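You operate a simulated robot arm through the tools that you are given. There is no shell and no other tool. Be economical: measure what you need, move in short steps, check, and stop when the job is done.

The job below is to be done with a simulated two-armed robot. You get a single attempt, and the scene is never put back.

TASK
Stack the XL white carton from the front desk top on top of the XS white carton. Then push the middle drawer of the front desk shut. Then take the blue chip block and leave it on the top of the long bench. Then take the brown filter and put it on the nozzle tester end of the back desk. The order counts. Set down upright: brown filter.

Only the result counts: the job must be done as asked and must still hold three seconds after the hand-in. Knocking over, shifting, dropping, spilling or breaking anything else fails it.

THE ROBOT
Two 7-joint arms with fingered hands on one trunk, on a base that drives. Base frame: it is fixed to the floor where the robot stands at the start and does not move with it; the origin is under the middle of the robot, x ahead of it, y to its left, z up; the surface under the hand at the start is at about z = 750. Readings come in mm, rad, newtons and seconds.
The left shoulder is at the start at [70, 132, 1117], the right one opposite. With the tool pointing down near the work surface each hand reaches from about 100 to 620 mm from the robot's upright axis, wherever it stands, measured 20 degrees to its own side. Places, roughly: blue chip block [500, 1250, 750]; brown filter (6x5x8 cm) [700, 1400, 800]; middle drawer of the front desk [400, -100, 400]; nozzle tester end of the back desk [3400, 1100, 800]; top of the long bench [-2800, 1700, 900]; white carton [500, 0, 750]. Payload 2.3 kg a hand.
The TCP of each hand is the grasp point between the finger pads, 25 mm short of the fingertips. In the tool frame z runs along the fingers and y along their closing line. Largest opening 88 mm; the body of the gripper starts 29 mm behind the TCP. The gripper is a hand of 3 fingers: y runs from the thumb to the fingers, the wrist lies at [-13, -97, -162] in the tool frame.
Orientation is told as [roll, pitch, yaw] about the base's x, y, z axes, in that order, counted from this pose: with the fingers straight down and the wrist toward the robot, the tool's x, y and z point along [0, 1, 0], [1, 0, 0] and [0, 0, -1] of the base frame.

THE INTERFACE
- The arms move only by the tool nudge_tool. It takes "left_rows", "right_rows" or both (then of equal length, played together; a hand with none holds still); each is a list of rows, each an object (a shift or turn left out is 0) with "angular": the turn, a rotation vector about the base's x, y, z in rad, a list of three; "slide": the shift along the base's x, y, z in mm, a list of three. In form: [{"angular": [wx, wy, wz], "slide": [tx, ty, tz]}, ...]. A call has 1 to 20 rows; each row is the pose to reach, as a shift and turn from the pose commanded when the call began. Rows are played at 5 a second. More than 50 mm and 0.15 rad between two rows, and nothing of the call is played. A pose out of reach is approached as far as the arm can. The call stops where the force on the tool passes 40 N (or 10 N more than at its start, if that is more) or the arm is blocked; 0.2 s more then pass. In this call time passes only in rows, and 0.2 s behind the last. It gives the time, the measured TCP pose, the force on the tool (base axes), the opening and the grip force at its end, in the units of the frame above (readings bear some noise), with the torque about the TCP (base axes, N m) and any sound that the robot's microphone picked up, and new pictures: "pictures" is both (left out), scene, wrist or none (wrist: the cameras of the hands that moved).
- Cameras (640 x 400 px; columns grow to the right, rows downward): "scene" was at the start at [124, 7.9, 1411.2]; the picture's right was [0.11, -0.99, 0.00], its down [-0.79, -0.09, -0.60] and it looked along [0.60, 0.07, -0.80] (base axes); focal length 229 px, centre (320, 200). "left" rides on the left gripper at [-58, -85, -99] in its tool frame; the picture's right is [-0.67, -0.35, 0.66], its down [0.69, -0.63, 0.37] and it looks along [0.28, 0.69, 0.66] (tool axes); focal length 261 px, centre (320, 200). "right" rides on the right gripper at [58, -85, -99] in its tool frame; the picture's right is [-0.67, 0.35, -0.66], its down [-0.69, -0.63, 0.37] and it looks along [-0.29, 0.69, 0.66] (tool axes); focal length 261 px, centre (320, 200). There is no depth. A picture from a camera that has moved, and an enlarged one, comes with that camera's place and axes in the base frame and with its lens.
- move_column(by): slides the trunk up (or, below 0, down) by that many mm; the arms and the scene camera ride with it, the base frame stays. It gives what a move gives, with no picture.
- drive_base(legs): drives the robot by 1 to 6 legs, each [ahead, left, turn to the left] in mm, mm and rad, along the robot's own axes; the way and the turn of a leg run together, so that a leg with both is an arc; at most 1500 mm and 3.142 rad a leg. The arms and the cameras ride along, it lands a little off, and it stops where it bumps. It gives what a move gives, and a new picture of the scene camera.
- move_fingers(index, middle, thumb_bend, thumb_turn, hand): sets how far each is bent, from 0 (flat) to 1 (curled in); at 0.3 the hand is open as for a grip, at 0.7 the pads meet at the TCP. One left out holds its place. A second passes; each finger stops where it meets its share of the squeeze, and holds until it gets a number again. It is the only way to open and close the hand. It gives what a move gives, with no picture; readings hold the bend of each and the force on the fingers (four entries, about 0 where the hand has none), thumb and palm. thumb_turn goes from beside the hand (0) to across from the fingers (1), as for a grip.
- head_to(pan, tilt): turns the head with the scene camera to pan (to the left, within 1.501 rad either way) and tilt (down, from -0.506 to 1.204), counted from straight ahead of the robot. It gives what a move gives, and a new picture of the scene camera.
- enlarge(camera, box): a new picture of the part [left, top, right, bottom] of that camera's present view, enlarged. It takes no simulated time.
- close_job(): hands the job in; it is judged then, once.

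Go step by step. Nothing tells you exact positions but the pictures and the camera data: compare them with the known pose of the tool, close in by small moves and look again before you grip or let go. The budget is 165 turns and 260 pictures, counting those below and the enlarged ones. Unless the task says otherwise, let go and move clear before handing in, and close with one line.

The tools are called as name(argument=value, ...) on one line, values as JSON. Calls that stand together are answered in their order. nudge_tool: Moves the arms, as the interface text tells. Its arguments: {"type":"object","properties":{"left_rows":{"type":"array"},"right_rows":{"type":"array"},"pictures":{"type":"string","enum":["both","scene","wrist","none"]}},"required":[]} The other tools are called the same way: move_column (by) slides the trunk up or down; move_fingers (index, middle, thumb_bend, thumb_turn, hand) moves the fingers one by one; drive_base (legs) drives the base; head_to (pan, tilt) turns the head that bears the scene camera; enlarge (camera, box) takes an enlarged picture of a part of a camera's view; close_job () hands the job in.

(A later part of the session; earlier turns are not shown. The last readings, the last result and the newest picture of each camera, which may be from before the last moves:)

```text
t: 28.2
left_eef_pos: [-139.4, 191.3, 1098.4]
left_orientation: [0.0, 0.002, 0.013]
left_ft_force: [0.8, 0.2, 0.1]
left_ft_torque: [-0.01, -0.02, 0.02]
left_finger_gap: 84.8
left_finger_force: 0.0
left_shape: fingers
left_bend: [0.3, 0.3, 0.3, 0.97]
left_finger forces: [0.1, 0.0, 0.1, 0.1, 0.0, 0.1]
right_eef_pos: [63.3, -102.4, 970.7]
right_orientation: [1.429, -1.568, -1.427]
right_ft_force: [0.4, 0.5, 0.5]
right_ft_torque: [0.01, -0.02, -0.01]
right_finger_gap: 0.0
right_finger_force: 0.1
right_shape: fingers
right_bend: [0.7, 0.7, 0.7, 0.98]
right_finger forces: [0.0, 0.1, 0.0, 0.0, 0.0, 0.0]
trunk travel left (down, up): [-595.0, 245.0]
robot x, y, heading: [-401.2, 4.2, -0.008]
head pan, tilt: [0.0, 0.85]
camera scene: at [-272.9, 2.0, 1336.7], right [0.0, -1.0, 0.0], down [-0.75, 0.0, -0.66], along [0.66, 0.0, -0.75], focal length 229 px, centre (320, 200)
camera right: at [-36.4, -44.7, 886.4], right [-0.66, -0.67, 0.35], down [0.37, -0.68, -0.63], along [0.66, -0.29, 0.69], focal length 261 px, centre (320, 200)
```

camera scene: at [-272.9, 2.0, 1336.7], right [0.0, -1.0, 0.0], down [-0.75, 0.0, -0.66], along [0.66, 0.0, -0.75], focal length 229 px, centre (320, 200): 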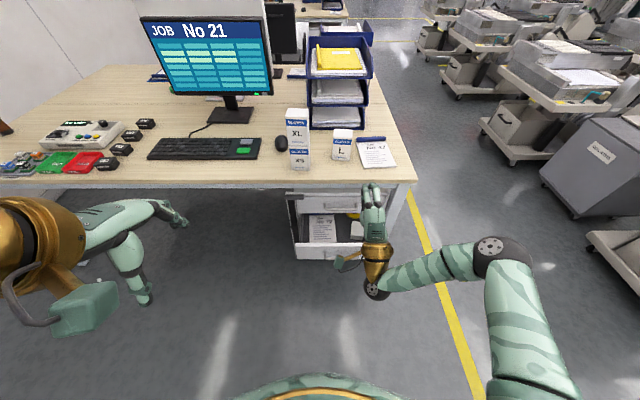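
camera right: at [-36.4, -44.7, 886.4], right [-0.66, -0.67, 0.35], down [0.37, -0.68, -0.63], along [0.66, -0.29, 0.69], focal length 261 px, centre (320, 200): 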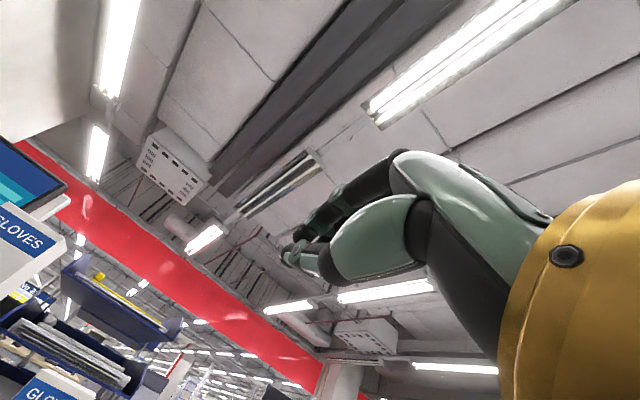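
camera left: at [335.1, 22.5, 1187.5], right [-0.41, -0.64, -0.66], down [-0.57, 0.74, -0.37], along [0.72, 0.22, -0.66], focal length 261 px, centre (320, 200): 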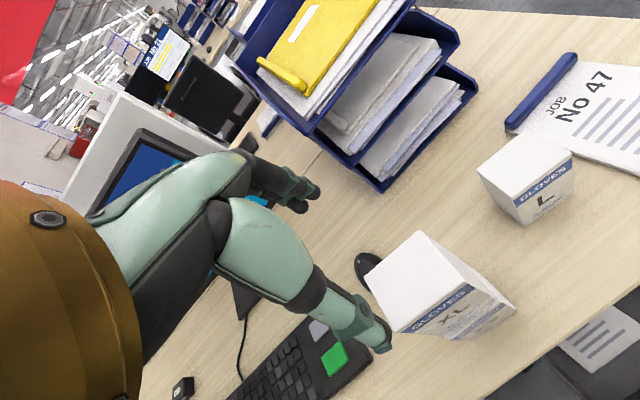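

The hand now points forward. Lowering the trunk by 480 mm in two moves.

move_column(by=-400)

move_column(by=-80)

head_to(pan=-0.15, tilt=0.5)

```text
t: 32.0
left_eef_pos: [-139.8, 191.8, 696.2]
left_orientation: [0.0, -0.001, 0.014]
left_ft_force: [-0.9, 0.3, 1.6]
left_ft_torque: [0.01, -0.02, -0.03]
left_finger_gap: 84.6
left_finger_force: 0.0
left_shape: fingers
left_bend: [0.3, 0.3, 0.3, 0.97]
left_finger forces: [0.1, 0.1, 0.0, 0.0, 0.0, 0.0]
right_eef_pos: [63.9, -102.1, 570.5]
right_orientation: [1.2, -1.568, -1.199]
right_ft_force: [-0.4, 0.6, -0.1]
right_ft_torque: [0.02, -0.01, -0.04]
right_finger_gap: 0.0
right_finger_force: 0.0
right_shape: fingers
right_bend: [0.7, 0.7, 0.7, 0.98]
right_finger forces: [0.0, 0.0, 0.1, 0.0, 0.0, 0.1]
trunk travel left (down, up): [-195.0, 645.0]
robot x, y, heading: [-399.5, 3.0, 0.001]
head pan, tilt: [0.0, 0.85]
```

```text
t: 33.2
left_eef_pos: [-139.4, 191.4, 616.6]
left_orientation: [0.002, 0.0, 0.014]
left_ft_force: [-0.2, 0.2, -0.9]
left_ft_torque: [-0.02, 0.02, -0.03]
left_finger_gap: 84.6
left_finger_force: 0.1
left_shape: fingers
left_bend: [0.3, 0.3, 0.3, 0.97]
left_finger forces: [0.2, 0.0, 0.1, 0.0, 0.1, 0.1]
right_eef_pos: [62.8, -102.8, 491.7]
right_orientation: [1.218, -1.567, -1.214]
right_ft_force: [-1.0, 0.7, 0.4]
right_ft_torque: [0.02, 0.0, -0.02]
right_finger_gap: 0.0
right_finger_force: 0.1
right_shape: fingers
right_bend: [0.7, 0.7, 0.7, 0.98]
right_finger forces: [0.1, 0.0, 0.0, 0.0, 0.0, 0.1]
trunk travel left (down, up): [-115.0, 725.0]
robot x, y, heading: [-403.7, 4.4, -0.004]
head pan, tilt: [0.0, 0.85]
```

```text
t: 34.0
left_eef_pos: [-139.6, 193.0, 616.3]
left_orientation: [0.0, -0.001, 0.014]
left_ft_force: [-0.2, 0.5, -0.1]
left_ft_torque: [-0.01, 0.0, -0.01]
left_finger_gap: 84.9
left_finger_force: 0.0
left_shape: fingers
left_bend: [0.3, 0.3, 0.3, 0.97]
left_finger forces: [0.1, 0.0, 0.0, 0.0, 0.0, 0.0]
right_eef_pos: [63.4, -101.9, 491.7]
right_orientation: [1.198, -1.566, -1.197]
right_ft_force: [-0.4, -0.8, -0.2]
right_ft_torque: [0.03, 0.01, -0.02]
right_finger_gap: 0.0
right_finger_force: 0.1
right_shape: fingers
right_bend: [0.7, 0.7, 0.7, 0.98]
right_finger forces: [0.1, 0.0, 0.0, 0.1, 0.1, 0.0]
trunk travel left (down, up): [-115.0, 725.0]
robot x, y, heading: [-403.7, -3.3, -0.002]
head pan, tilt: [-0.15, 0.499]
camera scene: at [-261.7, -12.1, 886.6], right [-0.15, -0.99, 0.0], down [-0.47, 0.07, -0.88], along [0.87, -0.13, -0.48], focal length 229 px, centre (320, 200)
```

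scene: 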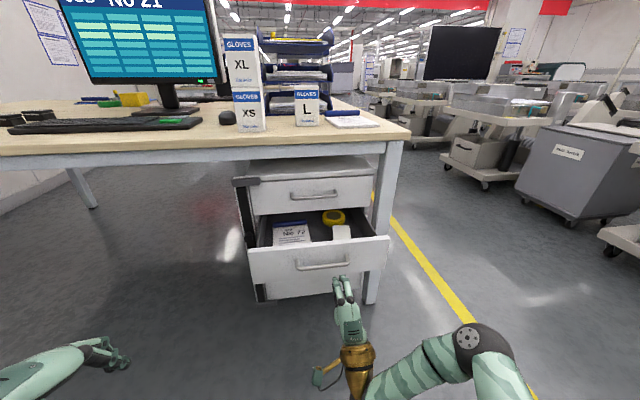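

Better triangulation puts the panel top at x≈233, z≈475, centre y≈−91, with the handle at z≈405 and the closed position at x≈396. I'll lower 47 mm, pull the hand back 60 mm, and drive forward 180 mm.

move_column(by=-47)

nudge_tool(right_rows=[{"slide": [-30, 5, 0]}, {"slide": [-60, 11, 0]}], pictures="none")

drive_base(legs=[[180, 0, 0]])

```text
t: 34.9
left_eef_pos: [-139.7, 191.4, 569.8]
left_orientation: [0.001, 0.001, 0.015]
left_ft_force: [-0.3, 0.7, 0.0]
left_ft_torque: [0.01, 0.02, 0.03]
left_finger_gap: 84.7
left_finger_force: 0.1
left_shape: fingers
left_bend: [0.3, 0.3, 0.3, 0.97]
left_finger forces: [0.0, 0.0, 0.1, 0.1, 0.1, 0.1]
right_eef_pos: [63.2, -103.0, 444.9]
right_orientation: [1.234, -1.568, -1.235]
right_ft_force: [0.2, 0.4, -0.2]
right_ft_torque: [0.02, -0.03, 0.04]
right_finger_gap: 0.0
right_finger_force: 0.0
right_shape: fingers
right_bend: [0.7, 0.7, 0.7, 0.98]
right_finger forces: [0.1, 0.0, 0.0, 0.0, 0.0, 0.1]
trunk travel left (down, up): [-68.0, 772.0]
robot x, y, heading: [-403.0, 2.0, -0.007]
head pan, tilt: [-0.15, 0.499]
```

```text
t: 35.5
left_eef_pos: [-139.5, 191.5, 570.0]
left_orientation: [0.0, 0.0, 0.015]
left_ft_force: [0.6, 0.4, 0.6]
left_ft_torque: [0.02, -0.03, -0.02]
left_finger_gap: 84.5
left_finger_force: 0.1
left_shape: fingers
left_bend: [0.3, 0.3, 0.3, 0.97]
left_finger forces: [0.1, 0.1, 0.0, 0.0, 0.1, 0.0]
right_eef_pos: [3.2, -91.4, 445.3]
right_orientation: [1.114, -1.568, -1.115]
right_ft_force: [-0.6, -0.3, 0.3]
right_ft_torque: [0.02, 0.02, 0.01]
right_finger_gap: 0.0
right_finger_force: 0.2
right_shape: fingers
right_bend: [0.7, 0.7, 0.7, 0.98]
right_finger forces: [0.0, 0.1, 0.0, 0.1, 0.1, 0.0]
trunk travel left (down, up): [-68.0, 772.0]
robot x, y, heading: [-401.2, 1.1, -0.002]
head pan, tilt: [-0.15, 0.499]
```

```text
t: 37.0
left_eef_pos: [41.3, 190.9, 569.2]
left_orientation: [-0.001, 0.001, 0.016]
left_ft_force: [0.5, -0.8, -0.5]
left_ft_torque: [0.01, 0.02, -0.01]
left_finger_gap: 84.9
left_finger_force: 0.0
left_shape: fingers
left_bend: [0.3, 0.3, 0.3, 0.97]
left_finger forces: [0.1, 0.0, 0.0, 0.1, 0.1, 0.0]
right_eef_pos: [182.1, -90.4, 444.5]
right_orientation: [1.213, -1.568, -1.211]
right_ft_force: [-0.2, 0.4, -0.4]
right_ft_torque: [-0.01, 0.0, -0.01]
right_finger_gap: 0.1
right_finger_force: 0.0
right_shape: fingers
right_bend: [0.7, 0.7, 0.7, 0.98]
right_finger forces: [0.0, 0.0, 0.0, 0.0, 0.0, 0.0]
trunk travel left (down, up): [-68.0, 772.0]
robot x, y, heading: [-221.0, 0.8, 0.001]
head pan, tilt: [-0.15, 0.499]
camera scene: at [-81.1, -12.2, 839.7], right [-0.15, -0.99, 0.0], down [-0.47, 0.07, -0.88], along [0.87, -0.13, -0.48], focal length 229 px, centre (320, 200)
```

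scene: 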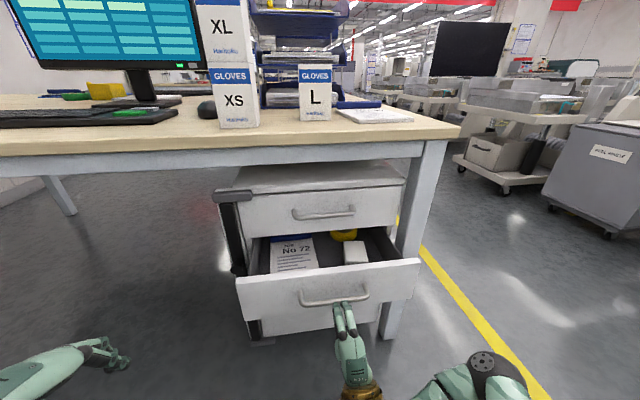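

The fingertips look close to the handle; I'll enlarge to measure the panel accurately before pushing.

enlarge(camera="scene", box=[220, 200, 440, 340])

enlarge(camera="right", box=[0, 0, 640, 400])

```text
2.86 times, centred on (330, 270) of scene
camera zoom: at [-81.1, -12.2, 839.7], right [-0.15, -0.99, 0.0], down [-0.47, 0.07, -0.88], along [0.87, -0.13, -0.48], focal length 655 px, centre (291, 0)
```

zoom: 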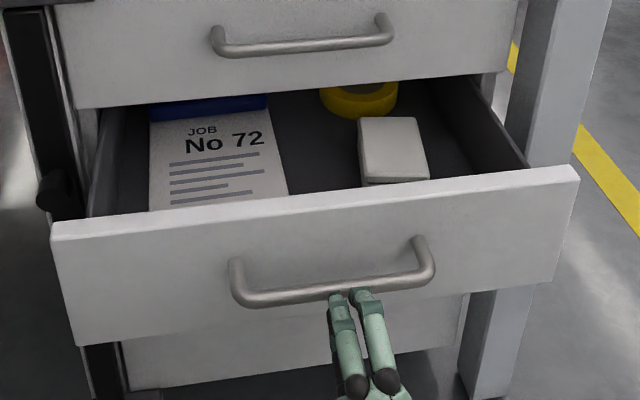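

```text
1.00 times, centred on (320, 200) of right (not enlarged: the box is as wide or as high as the picture)
camera zoom: at [82.2, -33.2, 360.1], right [-0.65, -0.67, 0.35], down [0.37, -0.68, -0.63], along [0.66, -0.29, 0.69], focal length 261 px, centre (320, 200)
```

zoom: 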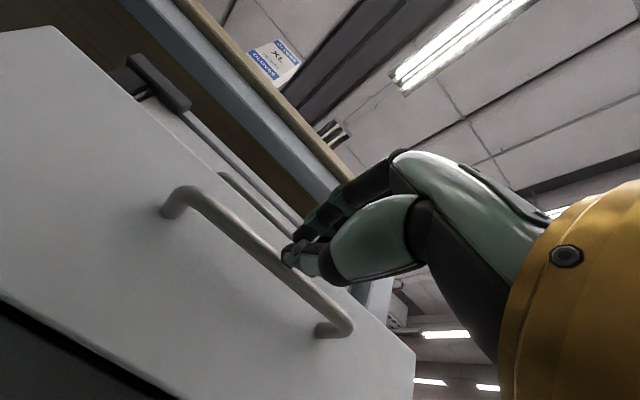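

Comparing views, the panel has been nudged from x≈225 to x≈255. The fingertips are already touching the handle at z≈440. To push on the flat panel instead, I'll back off and shift right to y≈−215, beside the handle.

nudge_tool(right_rows=[{"slide": [-25, 0, 0]}, {"slide": [-35, -40, -3]}, {"slide": [-35, -85, -6]}, {"slide": [-35, -125, -10]}, {"slide": [0, -125, -10]}, {"slide": [25, -125, -10]}])

```text
t: 38.4
left_eef_pos: [41.2, 190.9, 569.5]
left_orientation: [-0.002, 0.0, 0.016]
left_ft_force: [0.6, -0.4, 0.1]
left_ft_torque: [0.01, 0.04, 0.01]
left_finger_gap: 84.8
left_finger_force: 0.1
left_shape: fingers
left_bend: [0.3, 0.3, 0.3, 0.97]
left_finger forces: [0.0, 0.0, 0.1, 0.0, 0.0, 0.1]
right_eef_pos: [208.5, -217.4, 432.9]
right_orientation: [1.024, -1.566, -1.021]
right_ft_force: [0.5, 1.2, 0.7]
right_ft_torque: [-0.01, 0.0, 0.04]
right_finger_gap: 0.0
right_finger_force: 0.0
right_shape: fingers
right_bend: [0.7, 0.7, 0.7, 0.98]
right_finger forces: [0.0, 0.0, 0.1, 0.1, 0.0, 0.0]
trunk travel left (down, up): [-68.0, 772.0]
robot x, y, heading: [-219.4, 0.4, -0.006]
head pan, tilt: [-0.15, 0.499]
camera scene: at [-81.1, -12.2, 839.7], right [-0.15, -0.99, 0.0], down [-0.47, 0.07, -0.88], along [0.87, -0.13, -0.48], focal length 229 px, centre (320, 200)
camera right: at [108.1, -159.3, 349.9], right [-0.65, -0.67, 0.35], down [0.37, -0.68, -0.63], along [0.66, -0.29, 0.69], focal length 261 px, centre (320, 200)
```

scene: 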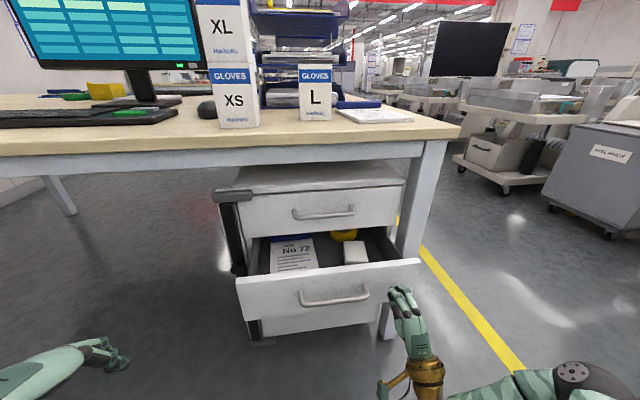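
right: 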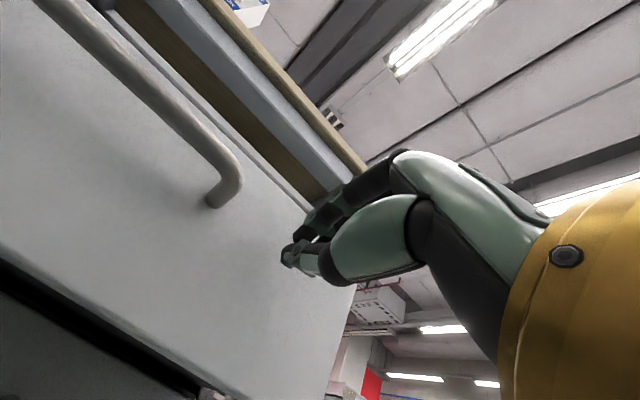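

Fingertips are just in front of the panel, beside the handle. Pushing in slowly.

nudge_tool(right_rows=[{"slide": [10, 0, 0]}, {"slide": [20, 0, 0]}, {"slide": [30, 0, 0]}, {"slide": [40, 0, 0]}, {"slide": [50, 0, 0]}, {"slide": [60, 0, 0]}, {"slide": [70, 0, 0]}, {"slide": [80, 0, 0]}, {"slide": [90, 0, 0]}, {"slide": [100, 0, 0]}, {"slide": [110, 0, 0]}, {"slide": [120, 0, 0]}, {"slide": [130, 0, 0]}], pictures="scene")

```text
t: 41.2
left_eef_pos: [41.0, 192.1, 570.5]
left_orientation: [-0.001, -0.001, 0.016]
left_ft_force: [-0.2, -0.5, 0.5]
left_ft_torque: [-0.01, 0.03, 0.0]
left_finger_gap: 84.6
left_finger_force: 0.0
left_shape: fingers
left_bend: [0.3, 0.3, 0.3, 0.97]
left_finger forces: [0.0, 0.1, 0.0, 0.1, 0.0, 0.1]
right_eef_pos: [337.3, -216.1, 435.1]
right_orientation: [1.047, -1.568, -1.046]
right_ft_force: [-0.4, 0.4, 0.0]
right_ft_torque: [0.01, -0.01, 0.01]
right_finger_gap: 0.0
right_finger_force: 0.5
right_shape: fingers
right_bend: [0.7, 0.7, 0.7, 0.97]
right_finger forces: [0.0, 0.0, 0.1, 0.0, 1.2, 0.0]
trunk travel left (down, up): [-68.0, 772.0]
robot x, y, heading: [-220.2, 6.2, 0.004]
head pan, tilt: [-0.15, 0.499]
camera scene: at [-81.2, -12.2, 839.7], right [-0.15, -0.99, 0.0], down [-0.47, 0.07, -0.88], along [0.87, -0.13, -0.48], focal length 229 px, centre (320, 200)
```

scene: 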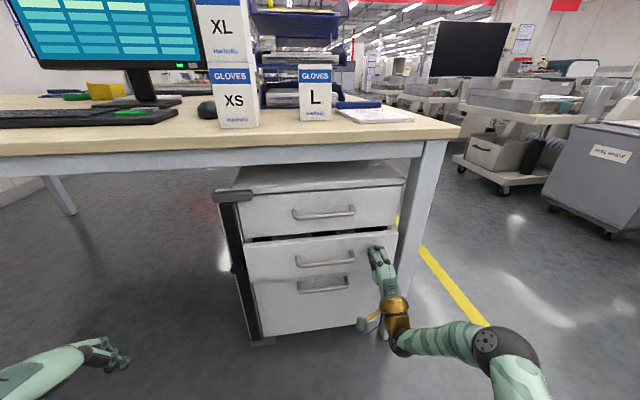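

Nearly shut. Continuing until resistance.

nudge_tool(right_rows=[{"slide": [5, 0, 0]}, {"slide": [10, 0, 0]}, {"slide": [15, 0, 0]}, {"slide": [20, 0, 0]}, {"slide": [25, 0, 0]}, {"slide": [30, 0, 0]}, {"slide": [35, 0, 0]}, {"slide": [40, 0, 0]}, {"slide": [45, 0, 0]}], pictures="scene")

enlarge(camera="scene", box=[210, 150, 440, 340])

```text
t: 42.7
left_eef_pos: [38.8, 191.6, 572.1]
left_orientation: [-0.001, -0.003, 0.011]
left_ft_force: [-0.2, -0.3, 0.8]
left_ft_torque: [0.0, -0.03, 0.0]
left_finger_gap: 84.8
left_finger_force: 0.1
left_shape: fingers
left_bend: [0.3, 0.3, 0.3, 0.97]
left_finger forces: [0.1, 0.1, 0.0, 0.0, 0.0, 0.0]
right_eef_pos: [364.9, -215.8, 433.8]
right_orientation: [1.036, -1.568, -1.034]
right_ft_force: [-16.5, 1.5, 0.1]
right_ft_torque: [-0.01, 0.08, 0.18]
right_finger_gap: 0.0
right_finger_force: 8.4
right_shape: fingers
right_bend: [0.7, 0.7, 0.7, 0.97]
right_finger forces: [6.0, 0.8, 0.0, 0.0, 9.8, 0.0]
trunk travel left (down, up): [-68.0, 772.0]
robot x, y, heading: [-225.0, 2.1, -0.004]
head pan, tilt: [-0.15, 0.499]
stopped in row 7 (right hand): the force on the tool passed its limit at 50 N (the readings are from after the stop); the commanded pose is now the measured one
camera scene: at [-84.1, -12.5, 840.0], right [-0.15, -0.99, 0.0], down [-0.47, 0.07, -0.88], along [0.87, -0.14, -0.48], focal length 229 px, centre (320, 200)
```

scene: 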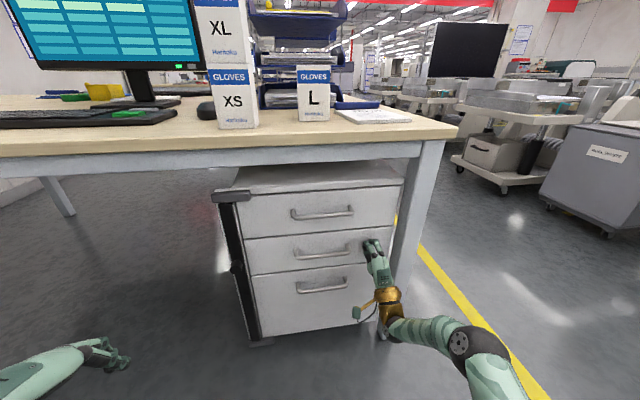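

```text
2.11 times, centred on (325, 245) of scene
camera zoom: at [-84.1, -12.5, 840.0], right [-0.15, -0.99, 0.0], down [-0.47, 0.07, -0.88], along [0.87, -0.14, -0.48], focal length 482 px, centre (310, 105)
```

zoom: 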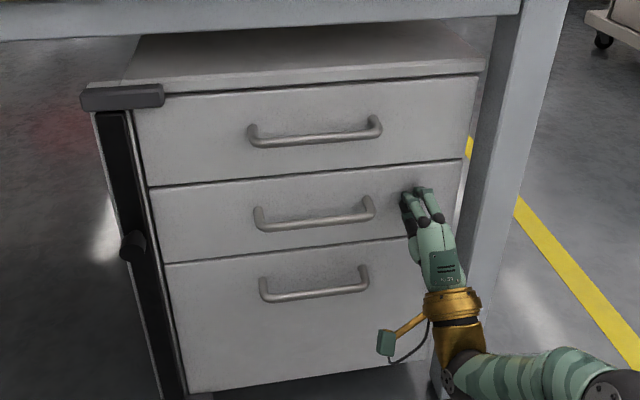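

The middle drawer is flush shut. Backing away, raising the trunk and looking left for the blue chip block and brown filter.

nudge_tool(right_rows=[{"slide": [-30, 0, 0]}, {"slide": [-70, 0, 0]}, {"slide": [-110, 0, 0]}], pictures="none")

drive_base(legs=[[-280, 0, 0]])

move_column(by=400)

move_column(by=200)

head_to(pan=0.9, tilt=0.4)

```text
t: 43.5
left_eef_pos: [40.8, 190.4, 569.8]
left_orientation: [0.0, 0.001, 0.011]
left_ft_force: [0.0, -0.2, 0.0]
left_ft_torque: [-0.03, -0.03, 0.0]
left_finger_gap: 84.9
left_finger_force: 0.0
left_shape: fingers
left_bend: [0.3, 0.3, 0.3, 0.97]
left_finger forces: [0.0, 0.1, 0.1, 0.1, 0.1, 0.1]
right_eef_pos: [255.1, -216.8, 434.5]
right_orientation: [0.561, -1.564, -0.558]
right_ft_force: [0.8, 0.0, -0.1]
right_ft_torque: [0.04, -0.04, 0.03]
right_finger_gap: 0.0
right_finger_force: 0.0
right_shape: fingers
right_bend: [0.7, 0.7, 0.7, 0.97]
right_finger forces: [0.1, 0.1, 0.0, 0.0, 0.0, 0.0]
trunk travel left (down, up): [-68.0, 772.0]
robot x, y, heading: [-222.0, 2.3, -0.004]
head pan, tilt: [-0.15, 0.499]
```

```text
t: 45.4
left_eef_pos: [-238.6, 192.6, 570.2]
left_orientation: [0.001, 0.0, 0.012]
left_ft_force: [-1.4, 1.0, 0.6]
left_ft_torque: [0.01, 0.01, -0.01]
left_finger_gap: 84.7
left_finger_force: 0.0
left_shape: fingers
left_bend: [0.3, 0.3, 0.3, 0.97]
left_finger forces: [0.0, 0.1, 0.1, 0.0, 0.0, 0.0]
right_eef_pos: [-24.0, -216.3, 434.7]
right_orientation: [0.495, -1.567, -0.492]
right_ft_force: [-0.1, 0.0, 0.1]
right_ft_torque: [-0.02, 0.0, 0.02]
right_finger_gap: 0.0
right_finger_force: 0.1
right_shape: fingers
right_bend: [0.7, 0.7, 0.7, 0.97]
right_finger forces: [0.1, 0.1, 0.0, 0.0, 0.0, 0.0]
trunk travel left (down, up): [-68.0, 772.0]
robot x, y, heading: [-502.0, 1.9, -0.007]
head pan, tilt: [-0.15, 0.499]
camera scene: at [-361.0, -11.5, 839.7], right [-0.15, -0.99, 0.0], down [-0.47, 0.07, -0.88], along [0.87, -0.14, -0.48], focal length 229 px, centre (320, 200)
```

scene: 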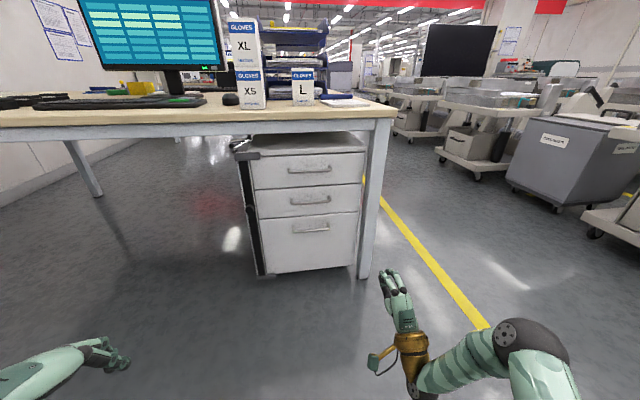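

```text
t: 49.3
left_eef_pos: [-237.5, 192.9, 970.0]
left_orientation: [0.001, 0.0, 0.012]
left_ft_force: [-0.3, -0.4, 1.2]
left_ft_torque: [0.0, 0.01, -0.03]
left_finger_gap: 84.8
left_finger_force: 0.2
left_shape: fingers
left_bend: [0.3, 0.3, 0.3, 0.97]
left_finger forces: [0.0, 0.0, 0.1, 0.0, 0.0, 0.0]
right_eef_pos: [-23.2, -215.9, 834.0]
right_orientation: [0.48, -1.564, -0.479]
right_ft_force: [-0.8, -0.1, -0.3]
right_ft_torque: [-0.04, 0.02, -0.01]
right_finger_gap: 0.0
right_finger_force: 0.1
right_shape: fingers
right_bend: [0.7, 0.7, 0.7, 0.97]
right_finger forces: [0.0, 0.0, 0.1, 0.0, 0.0, 0.1]
trunk travel left (down, up): [-468.0, 372.0]
robot x, y, heading: [-505.2, 3.1, -0.002]
head pan, tilt: [-0.15, 0.499]
```

```text
t: 51.4
left_eef_pos: [-238.4, 192.2, 1169.9]
left_orientation: [0.0, 0.0, 0.012]
left_ft_force: [-0.2, 0.2, -1.0]
left_ft_torque: [0.01, -0.01, -0.02]
left_finger_gap: 84.9
left_finger_force: 0.0
left_shape: fingers
left_bend: [0.3, 0.3, 0.3, 0.97]
left_finger forces: [0.0, 0.0, 0.0, 0.0, 0.0, 0.0]
right_eef_pos: [-24.0, -216.9, 1033.2]
right_orientation: [0.487, -1.563, -0.484]
right_ft_force: [-0.7, 0.0, 0.0]
right_ft_torque: [0.0, 0.01, -0.01]
right_finger_gap: 0.0
right_finger_force: 0.0
right_shape: fingers
right_bend: [0.7, 0.7, 0.7, 0.97]
right_finger forces: [0.1, 0.0, 0.0, 0.0, 0.1, 0.0]
trunk travel left (down, up): [-668.0, 172.0]
robot x, y, heading: [-499.3, 4.7, -0.009]
head pan, tilt: [-0.15, 0.499]
```

```text
t: 52.7
left_eef_pos: [-239.2, 191.3, 1170.2]
left_orientation: [0.0, 0.0, 0.013]
left_ft_force: [-0.3, 0.2, -0.3]
left_ft_torque: [0.0, 0.0, 0.0]
left_finger_gap: 84.7
left_finger_force: 0.0
left_shape: fingers
left_bend: [0.3, 0.3, 0.3, 0.97]
left_finger forces: [0.1, 0.1, 0.0, 0.1, 0.1, 0.2]
right_eef_pos: [-23.5, -216.2, 1033.4]
right_orientation: [0.489, -1.566, -0.488]
right_ft_force: [0.0, -0.2, 0.2]
right_ft_torque: [0.03, 0.0, -0.01]
right_finger_gap: 0.0
right_finger_force: 0.1
right_shape: fingers
right_bend: [0.7, 0.7, 0.7, 0.97]
right_finger forces: [0.0, 0.0, 0.0, 0.1, 0.1, 0.0]
trunk travel left (down, up): [-668.0, 172.0]
robot x, y, heading: [-498.0, 3.2, -0.009]
head pan, tilt: [0.901, 0.4]
camera scene: at [-392.7, 74.8, 1448.8], right [0.78, -0.63, 0.0], down [-0.24, -0.3, -0.92], along [0.58, 0.72, -0.39], focal length 229 px, centre (320, 200)
```

scene: 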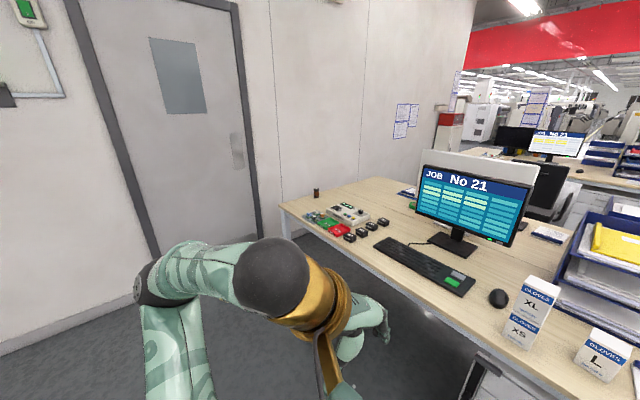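

The left end of the desk shows colored boards, a controller, and a small brown thing at the far corner. Enlarging.

enlarge(camera="scene", box=[280, 170, 440, 270])

```text
4.00 times, centred on (360, 220) of scene
camera zoom: at [-392.7, 74.8, 1448.8], right [0.78, -0.63, 0.0], down [-0.24, -0.3, -0.92], along [0.58, 0.72, -0.39], focal length 917 px, centre (160, 120)
```

zoom: 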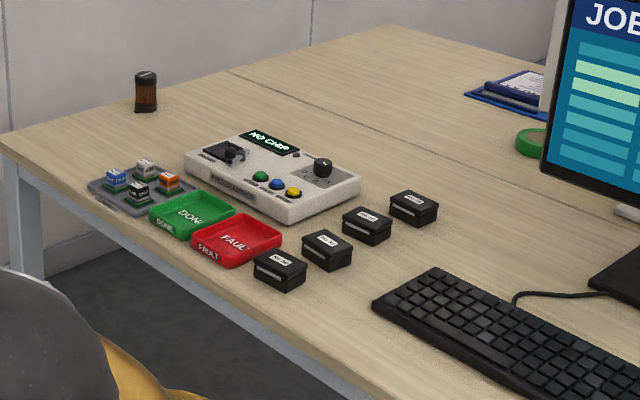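

Tray of four chip blocks (blue, white, orange, black); the brown filter stands at the far corner. Restoring the right hand to a compact downward pose, then driving left.

nudge_tool(right_rows=[{"slide": [-10, 0, 5], "angular": [0, 0.14, 0]}, {"slide": [-20, 0, 10], "angular": [0, 0.28, 0]}, {"slide": [-30, 0, 15], "angular": [0, 0.42, 0]}, {"slide": [-40, 0, 20], "angular": [0, 0.56, 0]}, {"slide": [-50, 0, 25], "angular": [0, 0.7, 0]}, {"slide": [-60, 0, 30], "angular": [0, 0.84, 0]}, {"slide": [-70, 0, 35], "angular": [0, 0.98, 0]}, {"slide": [-80, 0, 40], "angular": [0, 1.12, 0]}, {"slide": [-90, 0, 45], "angular": [0, 1.26, 0]}, {"slide": [-100, 0, 50], "angular": [0, 1.4, 0]}, {"slide": [-110, 0, 60], "angular": [0, 1.5, 0]}, {"slide": [-120, 0, 70], "angular": [0, 1.57, 0]}], pictures="none")

drive_base(legs=[[0, 1050, 0]])

head_to(pan=0.1, tilt=0.7)

```text
t: 55.3
left_eef_pos: [-238.5, 192.4, 1170.7]
left_orientation: [-0.001, 0.0, 0.011]
left_ft_force: [0.1, -0.9, 0.9]
left_ft_torque: [0.02, 0.02, -0.01]
left_finger_gap: 84.9
left_finger_force: 0.1
left_shape: fingers
left_bend: [0.3, 0.3, 0.3, 0.97]
left_finger forces: [0.0, 0.0, 0.0, 0.0, 0.0, 0.1]
right_eef_pos: [-128.8, -230.8, 1098.6]
right_orientation: [0.002, 0.005, -0.002]
right_ft_force: [-0.4, -0.1, 0.0]
right_ft_torque: [-0.01, 0.04, 0.01]
right_finger_gap: 0.1
right_finger_force: 0.1
right_shape: fingers
right_bend: [0.7, 0.7, 0.7, 0.97]
right_finger forces: [0.1, 0.1, 0.0, 0.0, 0.0, 0.1]
right hand out of reach, approached as far as the arm can: row 6, 7, 8, 9, 10, 11, 12
trunk travel left (down, up): [-668.0, 172.0]
robot x, y, heading: [-503.9, 5.0, -0.005]
head pan, tilt: [0.901, 0.4]
```

```text
t: 60.7
left_eef_pos: [-227.8, 1231.4, 1170.3]
left_orientation: [-0.001, 0.0, 0.005]
left_ft_force: [0.3, -0.5, 0.7]
left_ft_torque: [-0.03, 0.0, 0.0]
left_finger_gap: 84.8
left_finger_force: 0.0
left_shape: fingers
left_bend: [0.3, 0.3, 0.3, 0.97]
left_finger forces: [0.0, 0.1, 0.1, 0.1, 0.0, 0.0]
right_eef_pos: [-120.5, 807.4, 1098.8]
right_orientation: [0.003, 0.004, -0.009]
right_ft_force: [-0.2, 0.5, 0.5]
right_ft_torque: [-0.02, 0.02, 0.0]
right_finger_gap: 0.0
right_finger_force: 0.0
right_shape: fingers
right_bend: [0.7, 0.7, 0.7, 0.97]
right_finger forces: [0.1, 0.1, 0.1, 0.1, 0.0, 0.0]
trunk travel left (down, up): [-668.0, 172.0]
robot x, y, heading: [-490.2, 1041.7, -0.011]
head pan, tilt: [0.901, 0.4]
camera scene: at [-383.6, 1115.0, 1448.9], right [0.78, -0.63, 0.0], down [-0.25, -0.3, -0.92], along [0.58, 0.71, -0.39], focal length 229 px, centre (320, 200)
```

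scene: 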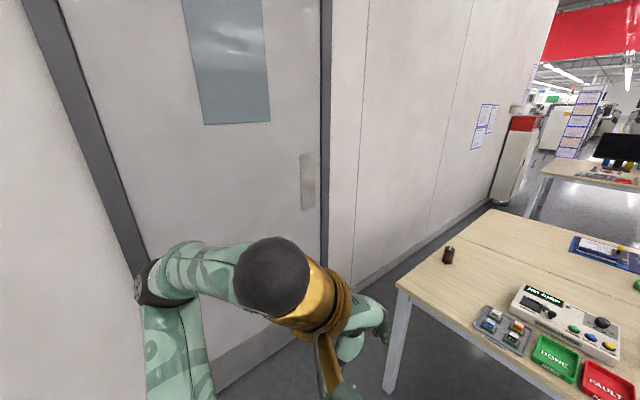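

```text
t: 61.8
left_eef_pos: [-226.9, 1230.9, 1170.6]
left_orientation: [0.001, -0.001, 0.007]
left_ft_force: [0.3, -0.4, -0.6]
left_ft_torque: [0.01, 0.0, -0.01]
left_finger_gap: 84.9
left_finger_force: 0.0
left_shape: fingers
left_bend: [0.3, 0.3, 0.3, 0.97]
left_finger forces: [0.1, 0.0, 0.1, 0.1, 0.0, 0.0]
right_eef_pos: [-122.0, 807.8, 1098.1]
right_orientation: [0.004, 0.004, -0.009]
right_ft_force: [0.0, 0.1, -0.5]
right_ft_torque: [-0.01, -0.01, 0.02]
right_finger_gap: 0.0
right_finger_force: 0.1
right_shape: fingers
right_bend: [0.7, 0.7, 0.7, 0.97]
right_finger forces: [0.0, 0.0, 0.0, 0.1, 0.0, 0.1]
trunk travel left (down, up): [-668.0, 172.0]
robot x, y, heading: [-489.4, 1042.3, -0.014]
head pan, tilt: [0.099, 0.7]
camera scene: at [-357.4, 1051.2, 1422.0], right [0.09, -1.0, 0.0], down [-0.64, -0.06, -0.77], along [0.76, 0.07, -0.64], focal length 229 px, centre (320, 200)
```

scene: 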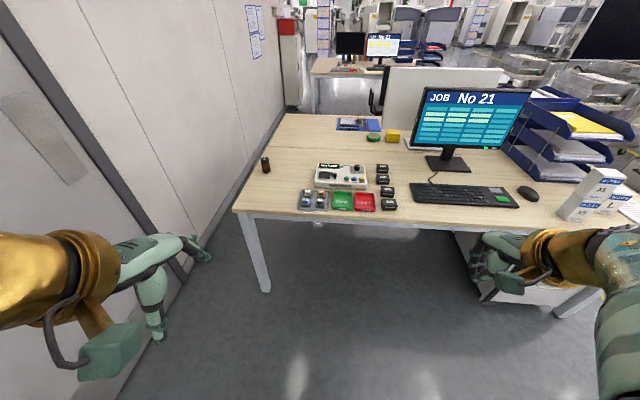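

The wall is at y≈2030, so there's room. The chip tray is near (425, 1150–1190). Driving forward to x≈0.

drive_base(legs=[[485, 0, 0.01]])

head_to(pan=0.25, tilt=0.95)

enlarge(camera="scene", box=[230, 110, 390, 210])

```text
t: 64.7
left_eef_pos: [257.7, 1233.9, 1171.3]
left_orientation: [-0.001, -0.001, 0.02]
left_ft_force: [-0.3, -0.3, -0.2]
left_ft_torque: [0.01, 0.03, -0.02]
left_finger_gap: 84.4
left_finger_force: 0.1
left_shape: fingers
left_bend: [0.3, 0.3, 0.3, 0.97]
left_finger forces: [0.0, 0.1, 0.0, 0.0, 0.0, 0.0]
right_eef_pos: [371.9, 812.3, 1098.3]
right_orientation: [0.003, 0.003, 0.007]
right_ft_force: [0.9, 0.6, -0.6]
right_ft_torque: [0.0, -0.02, -0.04]
right_finger_gap: 0.0
right_finger_force: 0.0
right_shape: fingers
right_bend: [0.7, 0.7, 0.7, 0.97]
right_finger forces: [0.1, 0.0, 0.0, 0.1, 0.0, 0.0]
trunk travel left (down, up): [-668.0, 172.0]
robot x, y, heading: [-4.2, 1047.3, 0.003]
head pan, tilt: [0.099, 0.7]
camera scene: at [131.3, 1051.5, 1422.1], right [0.1, -0.99, 0.0], down [-0.64, -0.07, -0.77], along [0.76, 0.08, -0.64], focal length 229 px, centre (320, 200)
```

scene: 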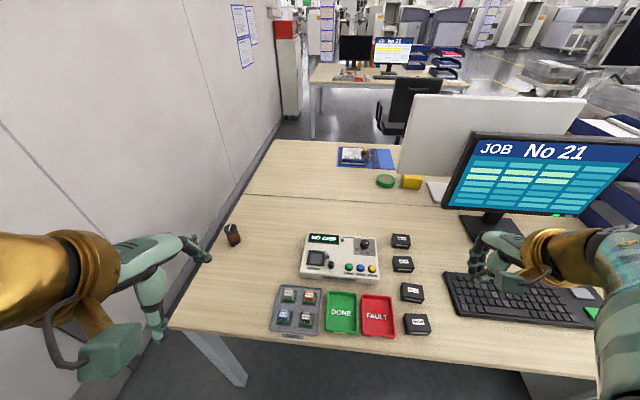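

```text
t: 65.5
left_eef_pos: [259.5, 1232.7, 1169.2]
left_orientation: [-0.001, 0.0, 0.022]
left_ft_force: [0.0, -0.3, -0.9]
left_ft_torque: [-0.04, 0.02, -0.01]
left_finger_gap: 85.0
left_finger_force: 0.0
left_shape: fingers
left_bend: [0.3, 0.3, 0.3, 0.97]
left_finger forces: [0.0, 0.0, 0.0, 0.0, 0.0, 0.0]
right_eef_pos: [372.5, 812.7, 1098.9]
right_orientation: [0.004, 0.002, 0.009]
right_ft_force: [0.2, -0.2, 0.4]
right_ft_torque: [0.0, 0.03, -0.03]
right_finger_gap: 0.0
right_finger_force: 0.1
right_shape: fingers
right_bend: [0.7, 0.7, 0.7, 0.97]
right_finger forces: [0.1, 0.0, 0.0, 0.0, 0.1, 0.0]
trunk travel left (down, up): [-668.0, 172.0]
robot x, y, heading: [-2.0, 1044.9, 0.006]
head pan, tilt: [0.25, 0.949]
camera scene: at [118.8, 1061.0, 1402.2], right [0.25, -0.97, 0.0], down [-0.79, -0.2, -0.58], along [0.56, 0.15, -0.81], focal length 229 px, centre (320, 200)
```

scene: 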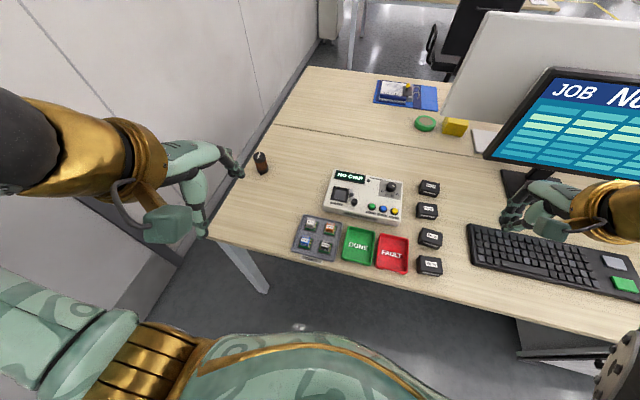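

```text
4.00 times, centred on (310, 160) of scene
camera zoom: at [118.8, 1061.0, 1402.2], right [0.25, -0.97, 0.0], down [-0.79, -0.2, -0.58], along [0.56, 0.15, -0.81], focal length 917 px, centre (360, 360)
```

zoom: 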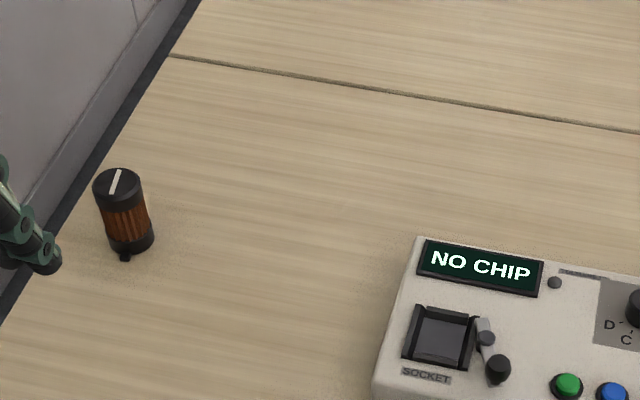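

enlarge(camera="scene", box=[280, 205, 360, 270])

enlarge(camera="left", box=[0, 0, 640, 400])

```text
6.15 times, centred on (320, 238) of scene
camera zoom: at [118.8, 1061.0, 1402.2], right [0.25, -0.97, 0.0], down [-0.79, -0.2, -0.58], along [0.56, 0.15, -0.81], focal length 1410 px, centre (320, -31)
```

zoom: 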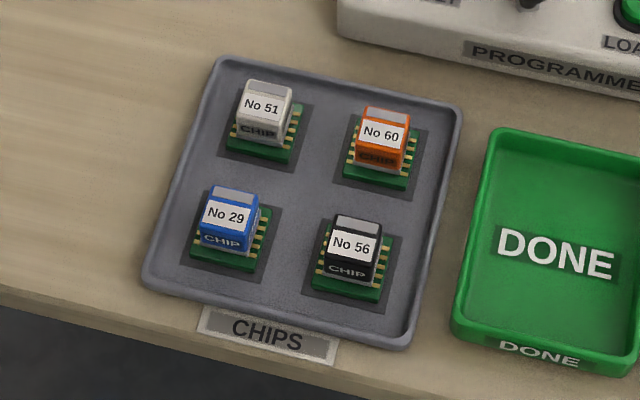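

```text
1.00 times, centred on (320, 200) of left (not enlarged: the box is as wide or as high as the picture)
camera zoom: at [174.5, 1173.5, 1269.5], right [-0.33, -0.68, -0.66], down [-0.64, 0.67, -0.37], along [0.69, 0.3, -0.66], focal length 261 px, centre (320, 200)
```

zoom: 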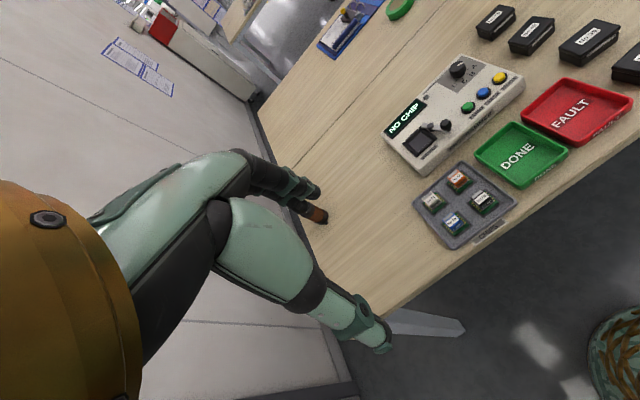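

The blue chip block sits near (395, 1180) in the tray: about a 28 mm body on a 38 mm green base. I'll preset a narrower opening and move the left hand above it.

move_fingers(hand="left", index=0.48, middle=0.48, thumb_bend=0.48, thumb_turn=1)

nudge_tool(left_rows=[{"slide": [17, -7, -33]}, {"slide": [34, -13, -66]}, {"slide": [51, -20, -99]}, {"slide": [68, -27, -132]}, {"slide": [85, -34, -165]}, {"slide": [102, -40, -198]}, {"slide": [119, -47, -231]}, {"slide": [136, -54, -264]}])

```text
t: 66.5
left_eef_pos: [258.3, 1233.9, 1170.5]
left_orientation: [0.002, 0.002, 0.021]
left_ft_force: [-0.4, 0.2, 0.1]
left_ft_torque: [0.03, -0.02, -0.02]
left_finger_gap: 46.4
left_finger_force: 0.1
left_shape: fingers
left_bend: [0.48, 0.48, 0.48, 1.0]
left_finger forces: [0.0, 0.0, 0.0, 0.1, 0.0, 0.1]
right_eef_pos: [372.4, 812.8, 1098.2]
right_orientation: [0.003, 0.004, 0.009]
right_ft_force: [-0.6, -0.8, 0.8]
right_ft_torque: [-0.01, 0.01, 0.02]
right_finger_gap: 0.0
right_finger_force: 0.0
right_shape: fingers
right_bend: [0.7, 0.7, 0.7, 0.97]
right_finger forces: [0.0, 0.0, 0.0, 0.1, 0.0, 0.1]
trunk travel left (down, up): [-668.0, 172.0]
robot x, y, heading: [-0.0, 1043.7, 0.004]
head pan, tilt: [0.25, 0.949]
```

```text
t: 68.3
left_eef_pos: [396.6, 1178.5, 904.8]
left_orientation: [0.001, 0.002, 0.02]
left_ft_force: [0.4, 1.0, -0.1]
left_ft_torque: [0.02, 0.0, -0.01]
left_finger_gap: 46.6
left_finger_force: 0.2
left_shape: fingers
left_bend: [0.48, 0.48, 0.48, 1.0]
left_finger forces: [0.0, 0.0, 0.0, 0.0, 0.1, 0.1]
right_eef_pos: [373.9, 812.8, 1096.7]
right_orientation: [0.004, 0.004, 0.007]
right_ft_force: [-0.5, 0.6, 1.0]
right_ft_torque: [0.02, 0.01, -0.01]
right_finger_gap: 0.0
right_finger_force: 0.1
right_shape: fingers
right_bend: [0.7, 0.7, 0.7, 0.97]
right_finger forces: [0.0, 0.0, 0.0, 0.0, 0.0, 0.0]
trunk travel left (down, up): [-668.0, 172.0]
robot x, y, heading: [-5.5, 1042.6, 0.008]
head pan, tilt: [0.25, 0.949]
camera scene: at [120.1, 1060.2, 1402.0], right [0.25, -0.97, 0.0], down [-0.79, -0.2, -0.58], along [0.56, 0.15, -0.81], focal length 229 px, centre (320, 200)
camera left: at [312.1, 1118.2, 1004.5], right [-0.34, -0.68, -0.66], down [-0.64, 0.67, -0.36], along [0.69, 0.3, -0.66], focal length 261 px, centre (320, 200)
```

scene: 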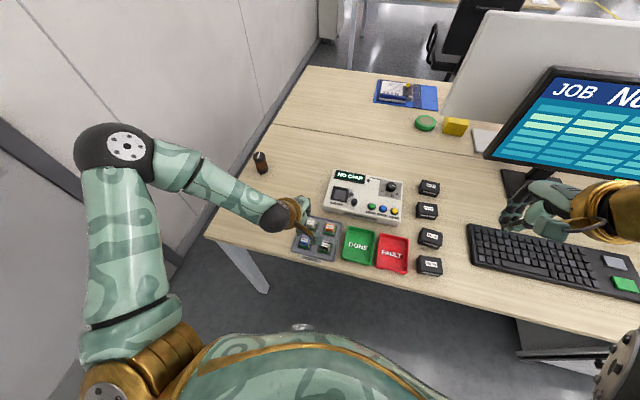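
left: 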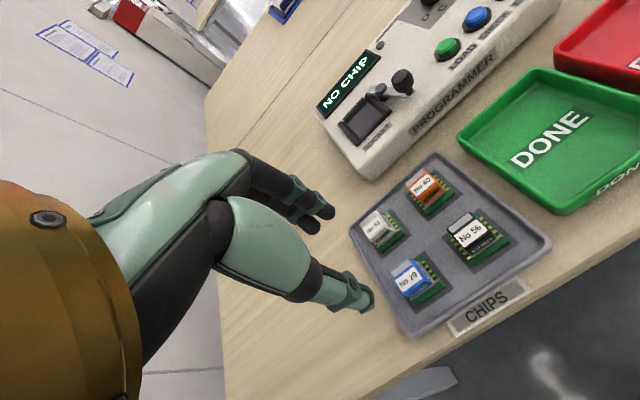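

enlarge(camera="left", box=[340, 220, 500, 330])

enlarge(camera="scene", box=[280, 205, 360, 270])

```text
3.64 times, centred on (420, 275) of left
camera zoom: at [312.1, 1118.2, 1004.5], right [-0.34, -0.68, -0.66], down [-0.64, 0.67, -0.36], along [0.69, 0.3, -0.66], focal length 948 px, centre (-44, -73)
```

zoom: 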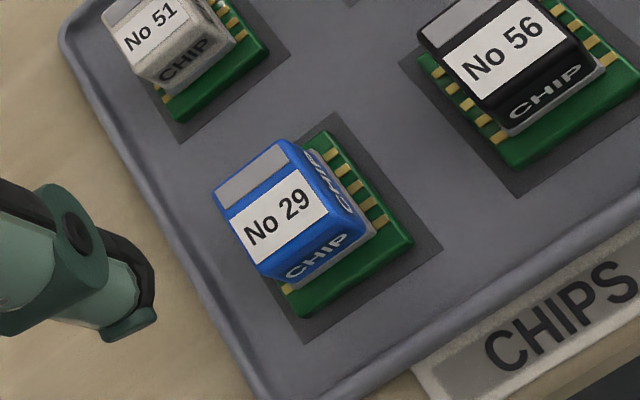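

```text
6.15 times, centred on (320, 238) of scene
camera zoom: at [120.1, 1060.2, 1402.0], right [0.25, -0.97, 0.0], down [-0.79, -0.2, -0.58], along [0.56, 0.15, -0.81], focal length 1410 px, centre (320, -31)
```

zoom: 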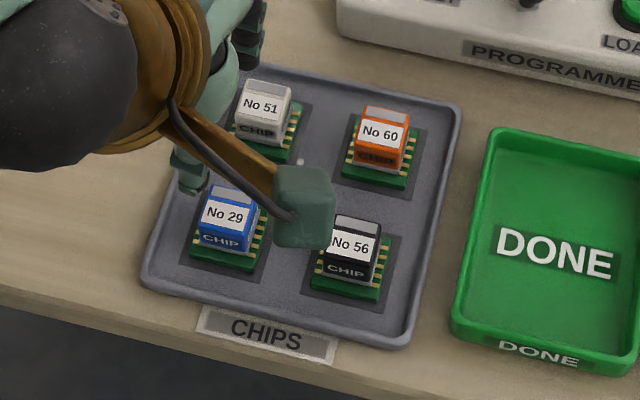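

Block top centre is about (397, 1177.5, 785), aligned with the axes. Lowering so the fingertips straddle the body at TCP z≈794.

nudge_tool(left_rows=[{"slide": [0.5, -1, -40]}, {"slide": [0.5, -1, -75]}, {"slide": [0.5, -1, -95]}, {"slide": [0.5, -1, -108]}], pictures="wrist")

enlarge(camera="scene", box=[280, 205, 360, 270])

```text
t: 69.3
left_eef_pos: [396.5, 1177.4, 796.4]
left_orientation: [0.0, -0.001, 0.022]
left_ft_force: [-0.4, -0.4, -0.3]
left_ft_torque: [0.01, 0.0, -0.03]
left_finger_gap: 46.3
left_finger_force: 0.1
left_shape: fingers
left_bend: [0.48, 0.48, 0.48, 1.0]
left_finger forces: [0.0, 0.0, 0.1, 0.1, 0.0, 0.0]
right_eef_pos: [373.3, 812.2, 1097.9]
right_orientation: [0.002, 0.007, 0.01]
right_ft_force: [0.3, 0.9, -0.2]
right_ft_torque: [-0.02, -0.03, -0.03]
right_finger_gap: 0.0
right_finger_force: 0.0
right_shape: fingers
right_bend: [0.7, 0.7, 0.7, 0.97]
right_finger forces: [0.0, 0.0, 0.0, 0.0, 0.0, 0.0]
trunk travel left (down, up): [-668.0, 172.0]
robot x, y, heading: [-2.6, 1041.6, 0.003]
head pan, tilt: [0.25, 0.949]
camera left: at [311.8, 1117.3, 896.5], right [-0.33, -0.68, -0.66], down [-0.64, 0.67, -0.37], along [0.69, 0.3, -0.66], focal length 261 px, centre (320, 200)
```

left: 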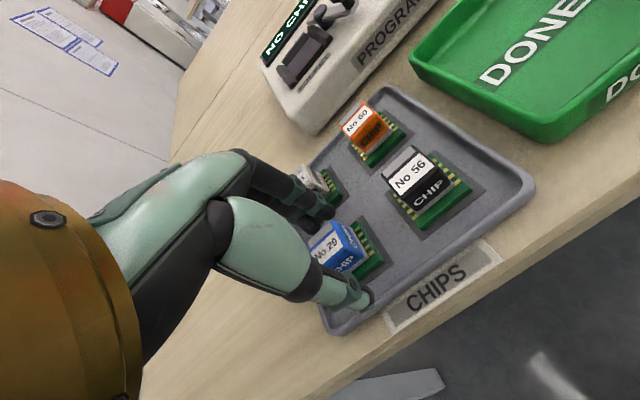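

```text
6.15 times, centred on (320, 238) of scene
camera zoom: at [119.0, 1060.7, 1402.1], right [0.25, -0.97, 0.0], down [-0.79, -0.2, -0.58], along [0.56, 0.15, -0.81], focal length 1410 px, centre (320, -31)
```

zoom: 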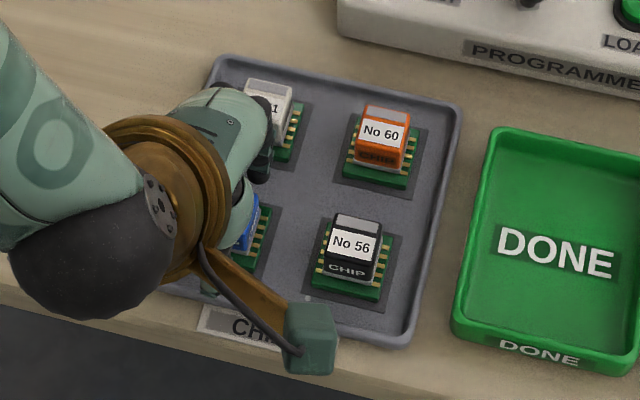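

No contact so far. Enlarging the wrist view to check finger alignment to the block and to the white neighbour.

enlarge(camera="left", box=[270, 140, 430, 330])

```text
2.11 times, centred on (350, 235) of left
camera zoom: at [311.8, 1117.3, 896.5], right [-0.33, -0.68, -0.66], down [-0.64, 0.67, -0.37], along [0.69, 0.3, -0.66], focal length 549 px, centre (257, 126)
```

zoom: 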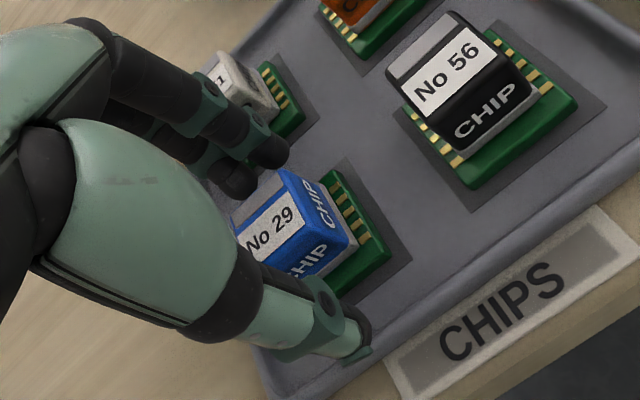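

Fingers straddle the blue block well. Lowering 5 mm and closing.

nudge_tool(left_rows=[{"slide": [0, 0, -3]}, {"slide": [0, 0, -5]}], pictures="none")

move_fingers(hand="left", index=0.66, middle=0.66, thumb_bend=0.66)

enlarge(camera="left", box=[270, 140, 430, 330])

```text
t: 69.9
left_eef_pos: [394.8, 1179.2, 791.7]
left_orientation: [0.0, 0.001, 0.021]
left_ft_force: [0.1, 0.1, 0.0]
left_ft_torque: [-0.02, -0.01, -0.01]
left_finger_gap: 46.0
left_finger_force: 0.1
left_shape: fingers
left_bend: [0.48, 0.48, 0.48, 1.0]
left_finger forces: [0.0, 0.0, 0.0, 0.0, 0.0, 0.0]
right_eef_pos: [372.2, 812.0, 1097.8]
right_orientation: [0.003, 0.003, 0.009]
right_ft_force: [-0.4, -0.4, -0.5]
right_ft_torque: [0.0, 0.03, 0.01]
right_finger_gap: 0.2
right_finger_force: 0.0
right_shape: fingers
right_bend: [0.7, 0.7, 0.7, 0.97]
right_finger forces: [0.0, 0.1, 0.1, 0.0, 0.0, 0.1]
trunk travel left (down, up): [-668.0, 172.0]
robot x, y, heading: [-2.5, 1044.6, 0.011]
head pan, tilt: [0.25, 0.949]
```

```text
t: 70.9
left_eef_pos: [394.7, 1178.6, 792.4]
left_orientation: [0.0, 0.001, 0.023]
left_ft_force: [0.1, -0.3, -0.3]
left_ft_torque: [0.0, -0.02, 0.04]
left_finger_gap: 18.3
left_finger_force: 5.1
left_shape: fingers
left_bend: [0.62, 0.63, 0.6, 1.0]
left_finger forces: [2.5, 2.6, 0.0, 0.0, 5.0, 0.1]
right_eef_pos: [373.1, 811.6, 1095.7]
right_orientation: [0.003, 0.003, 0.008]
right_ft_force: [0.5, -0.4, 0.9]
right_ft_torque: [0.02, 0.01, 0.0]
right_finger_gap: 0.1
right_finger_force: 0.2
right_shape: fingers
right_bend: [0.7, 0.7, 0.7, 0.97]
right_finger forces: [0.0, 0.0, 0.1, 0.0, 0.0, 0.0]
trunk travel left (down, up): [-668.0, 172.0]
robot x, y, heading: [-3.4, 1041.9, 0.003]
head pan, tilt: [0.25, 0.949]
```

```text
2.11 times, centred on (350, 235) of left
camera zoom: at [311.1, 1118.0, 892.3], right [-0.33, -0.68, -0.66], down [-0.64, 0.67, -0.37], along [0.69, 0.3, -0.66], focal length 549 px, centre (257, 126)
```

zoom: 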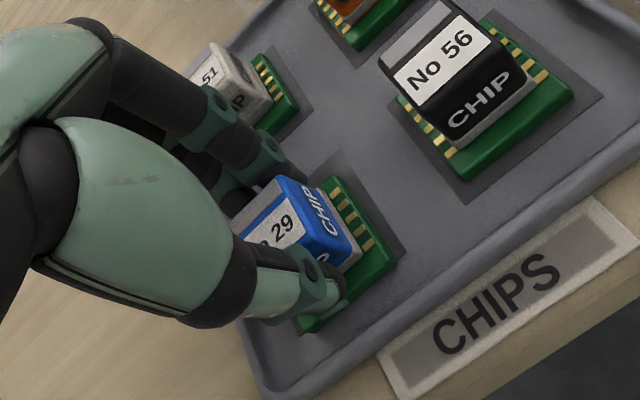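

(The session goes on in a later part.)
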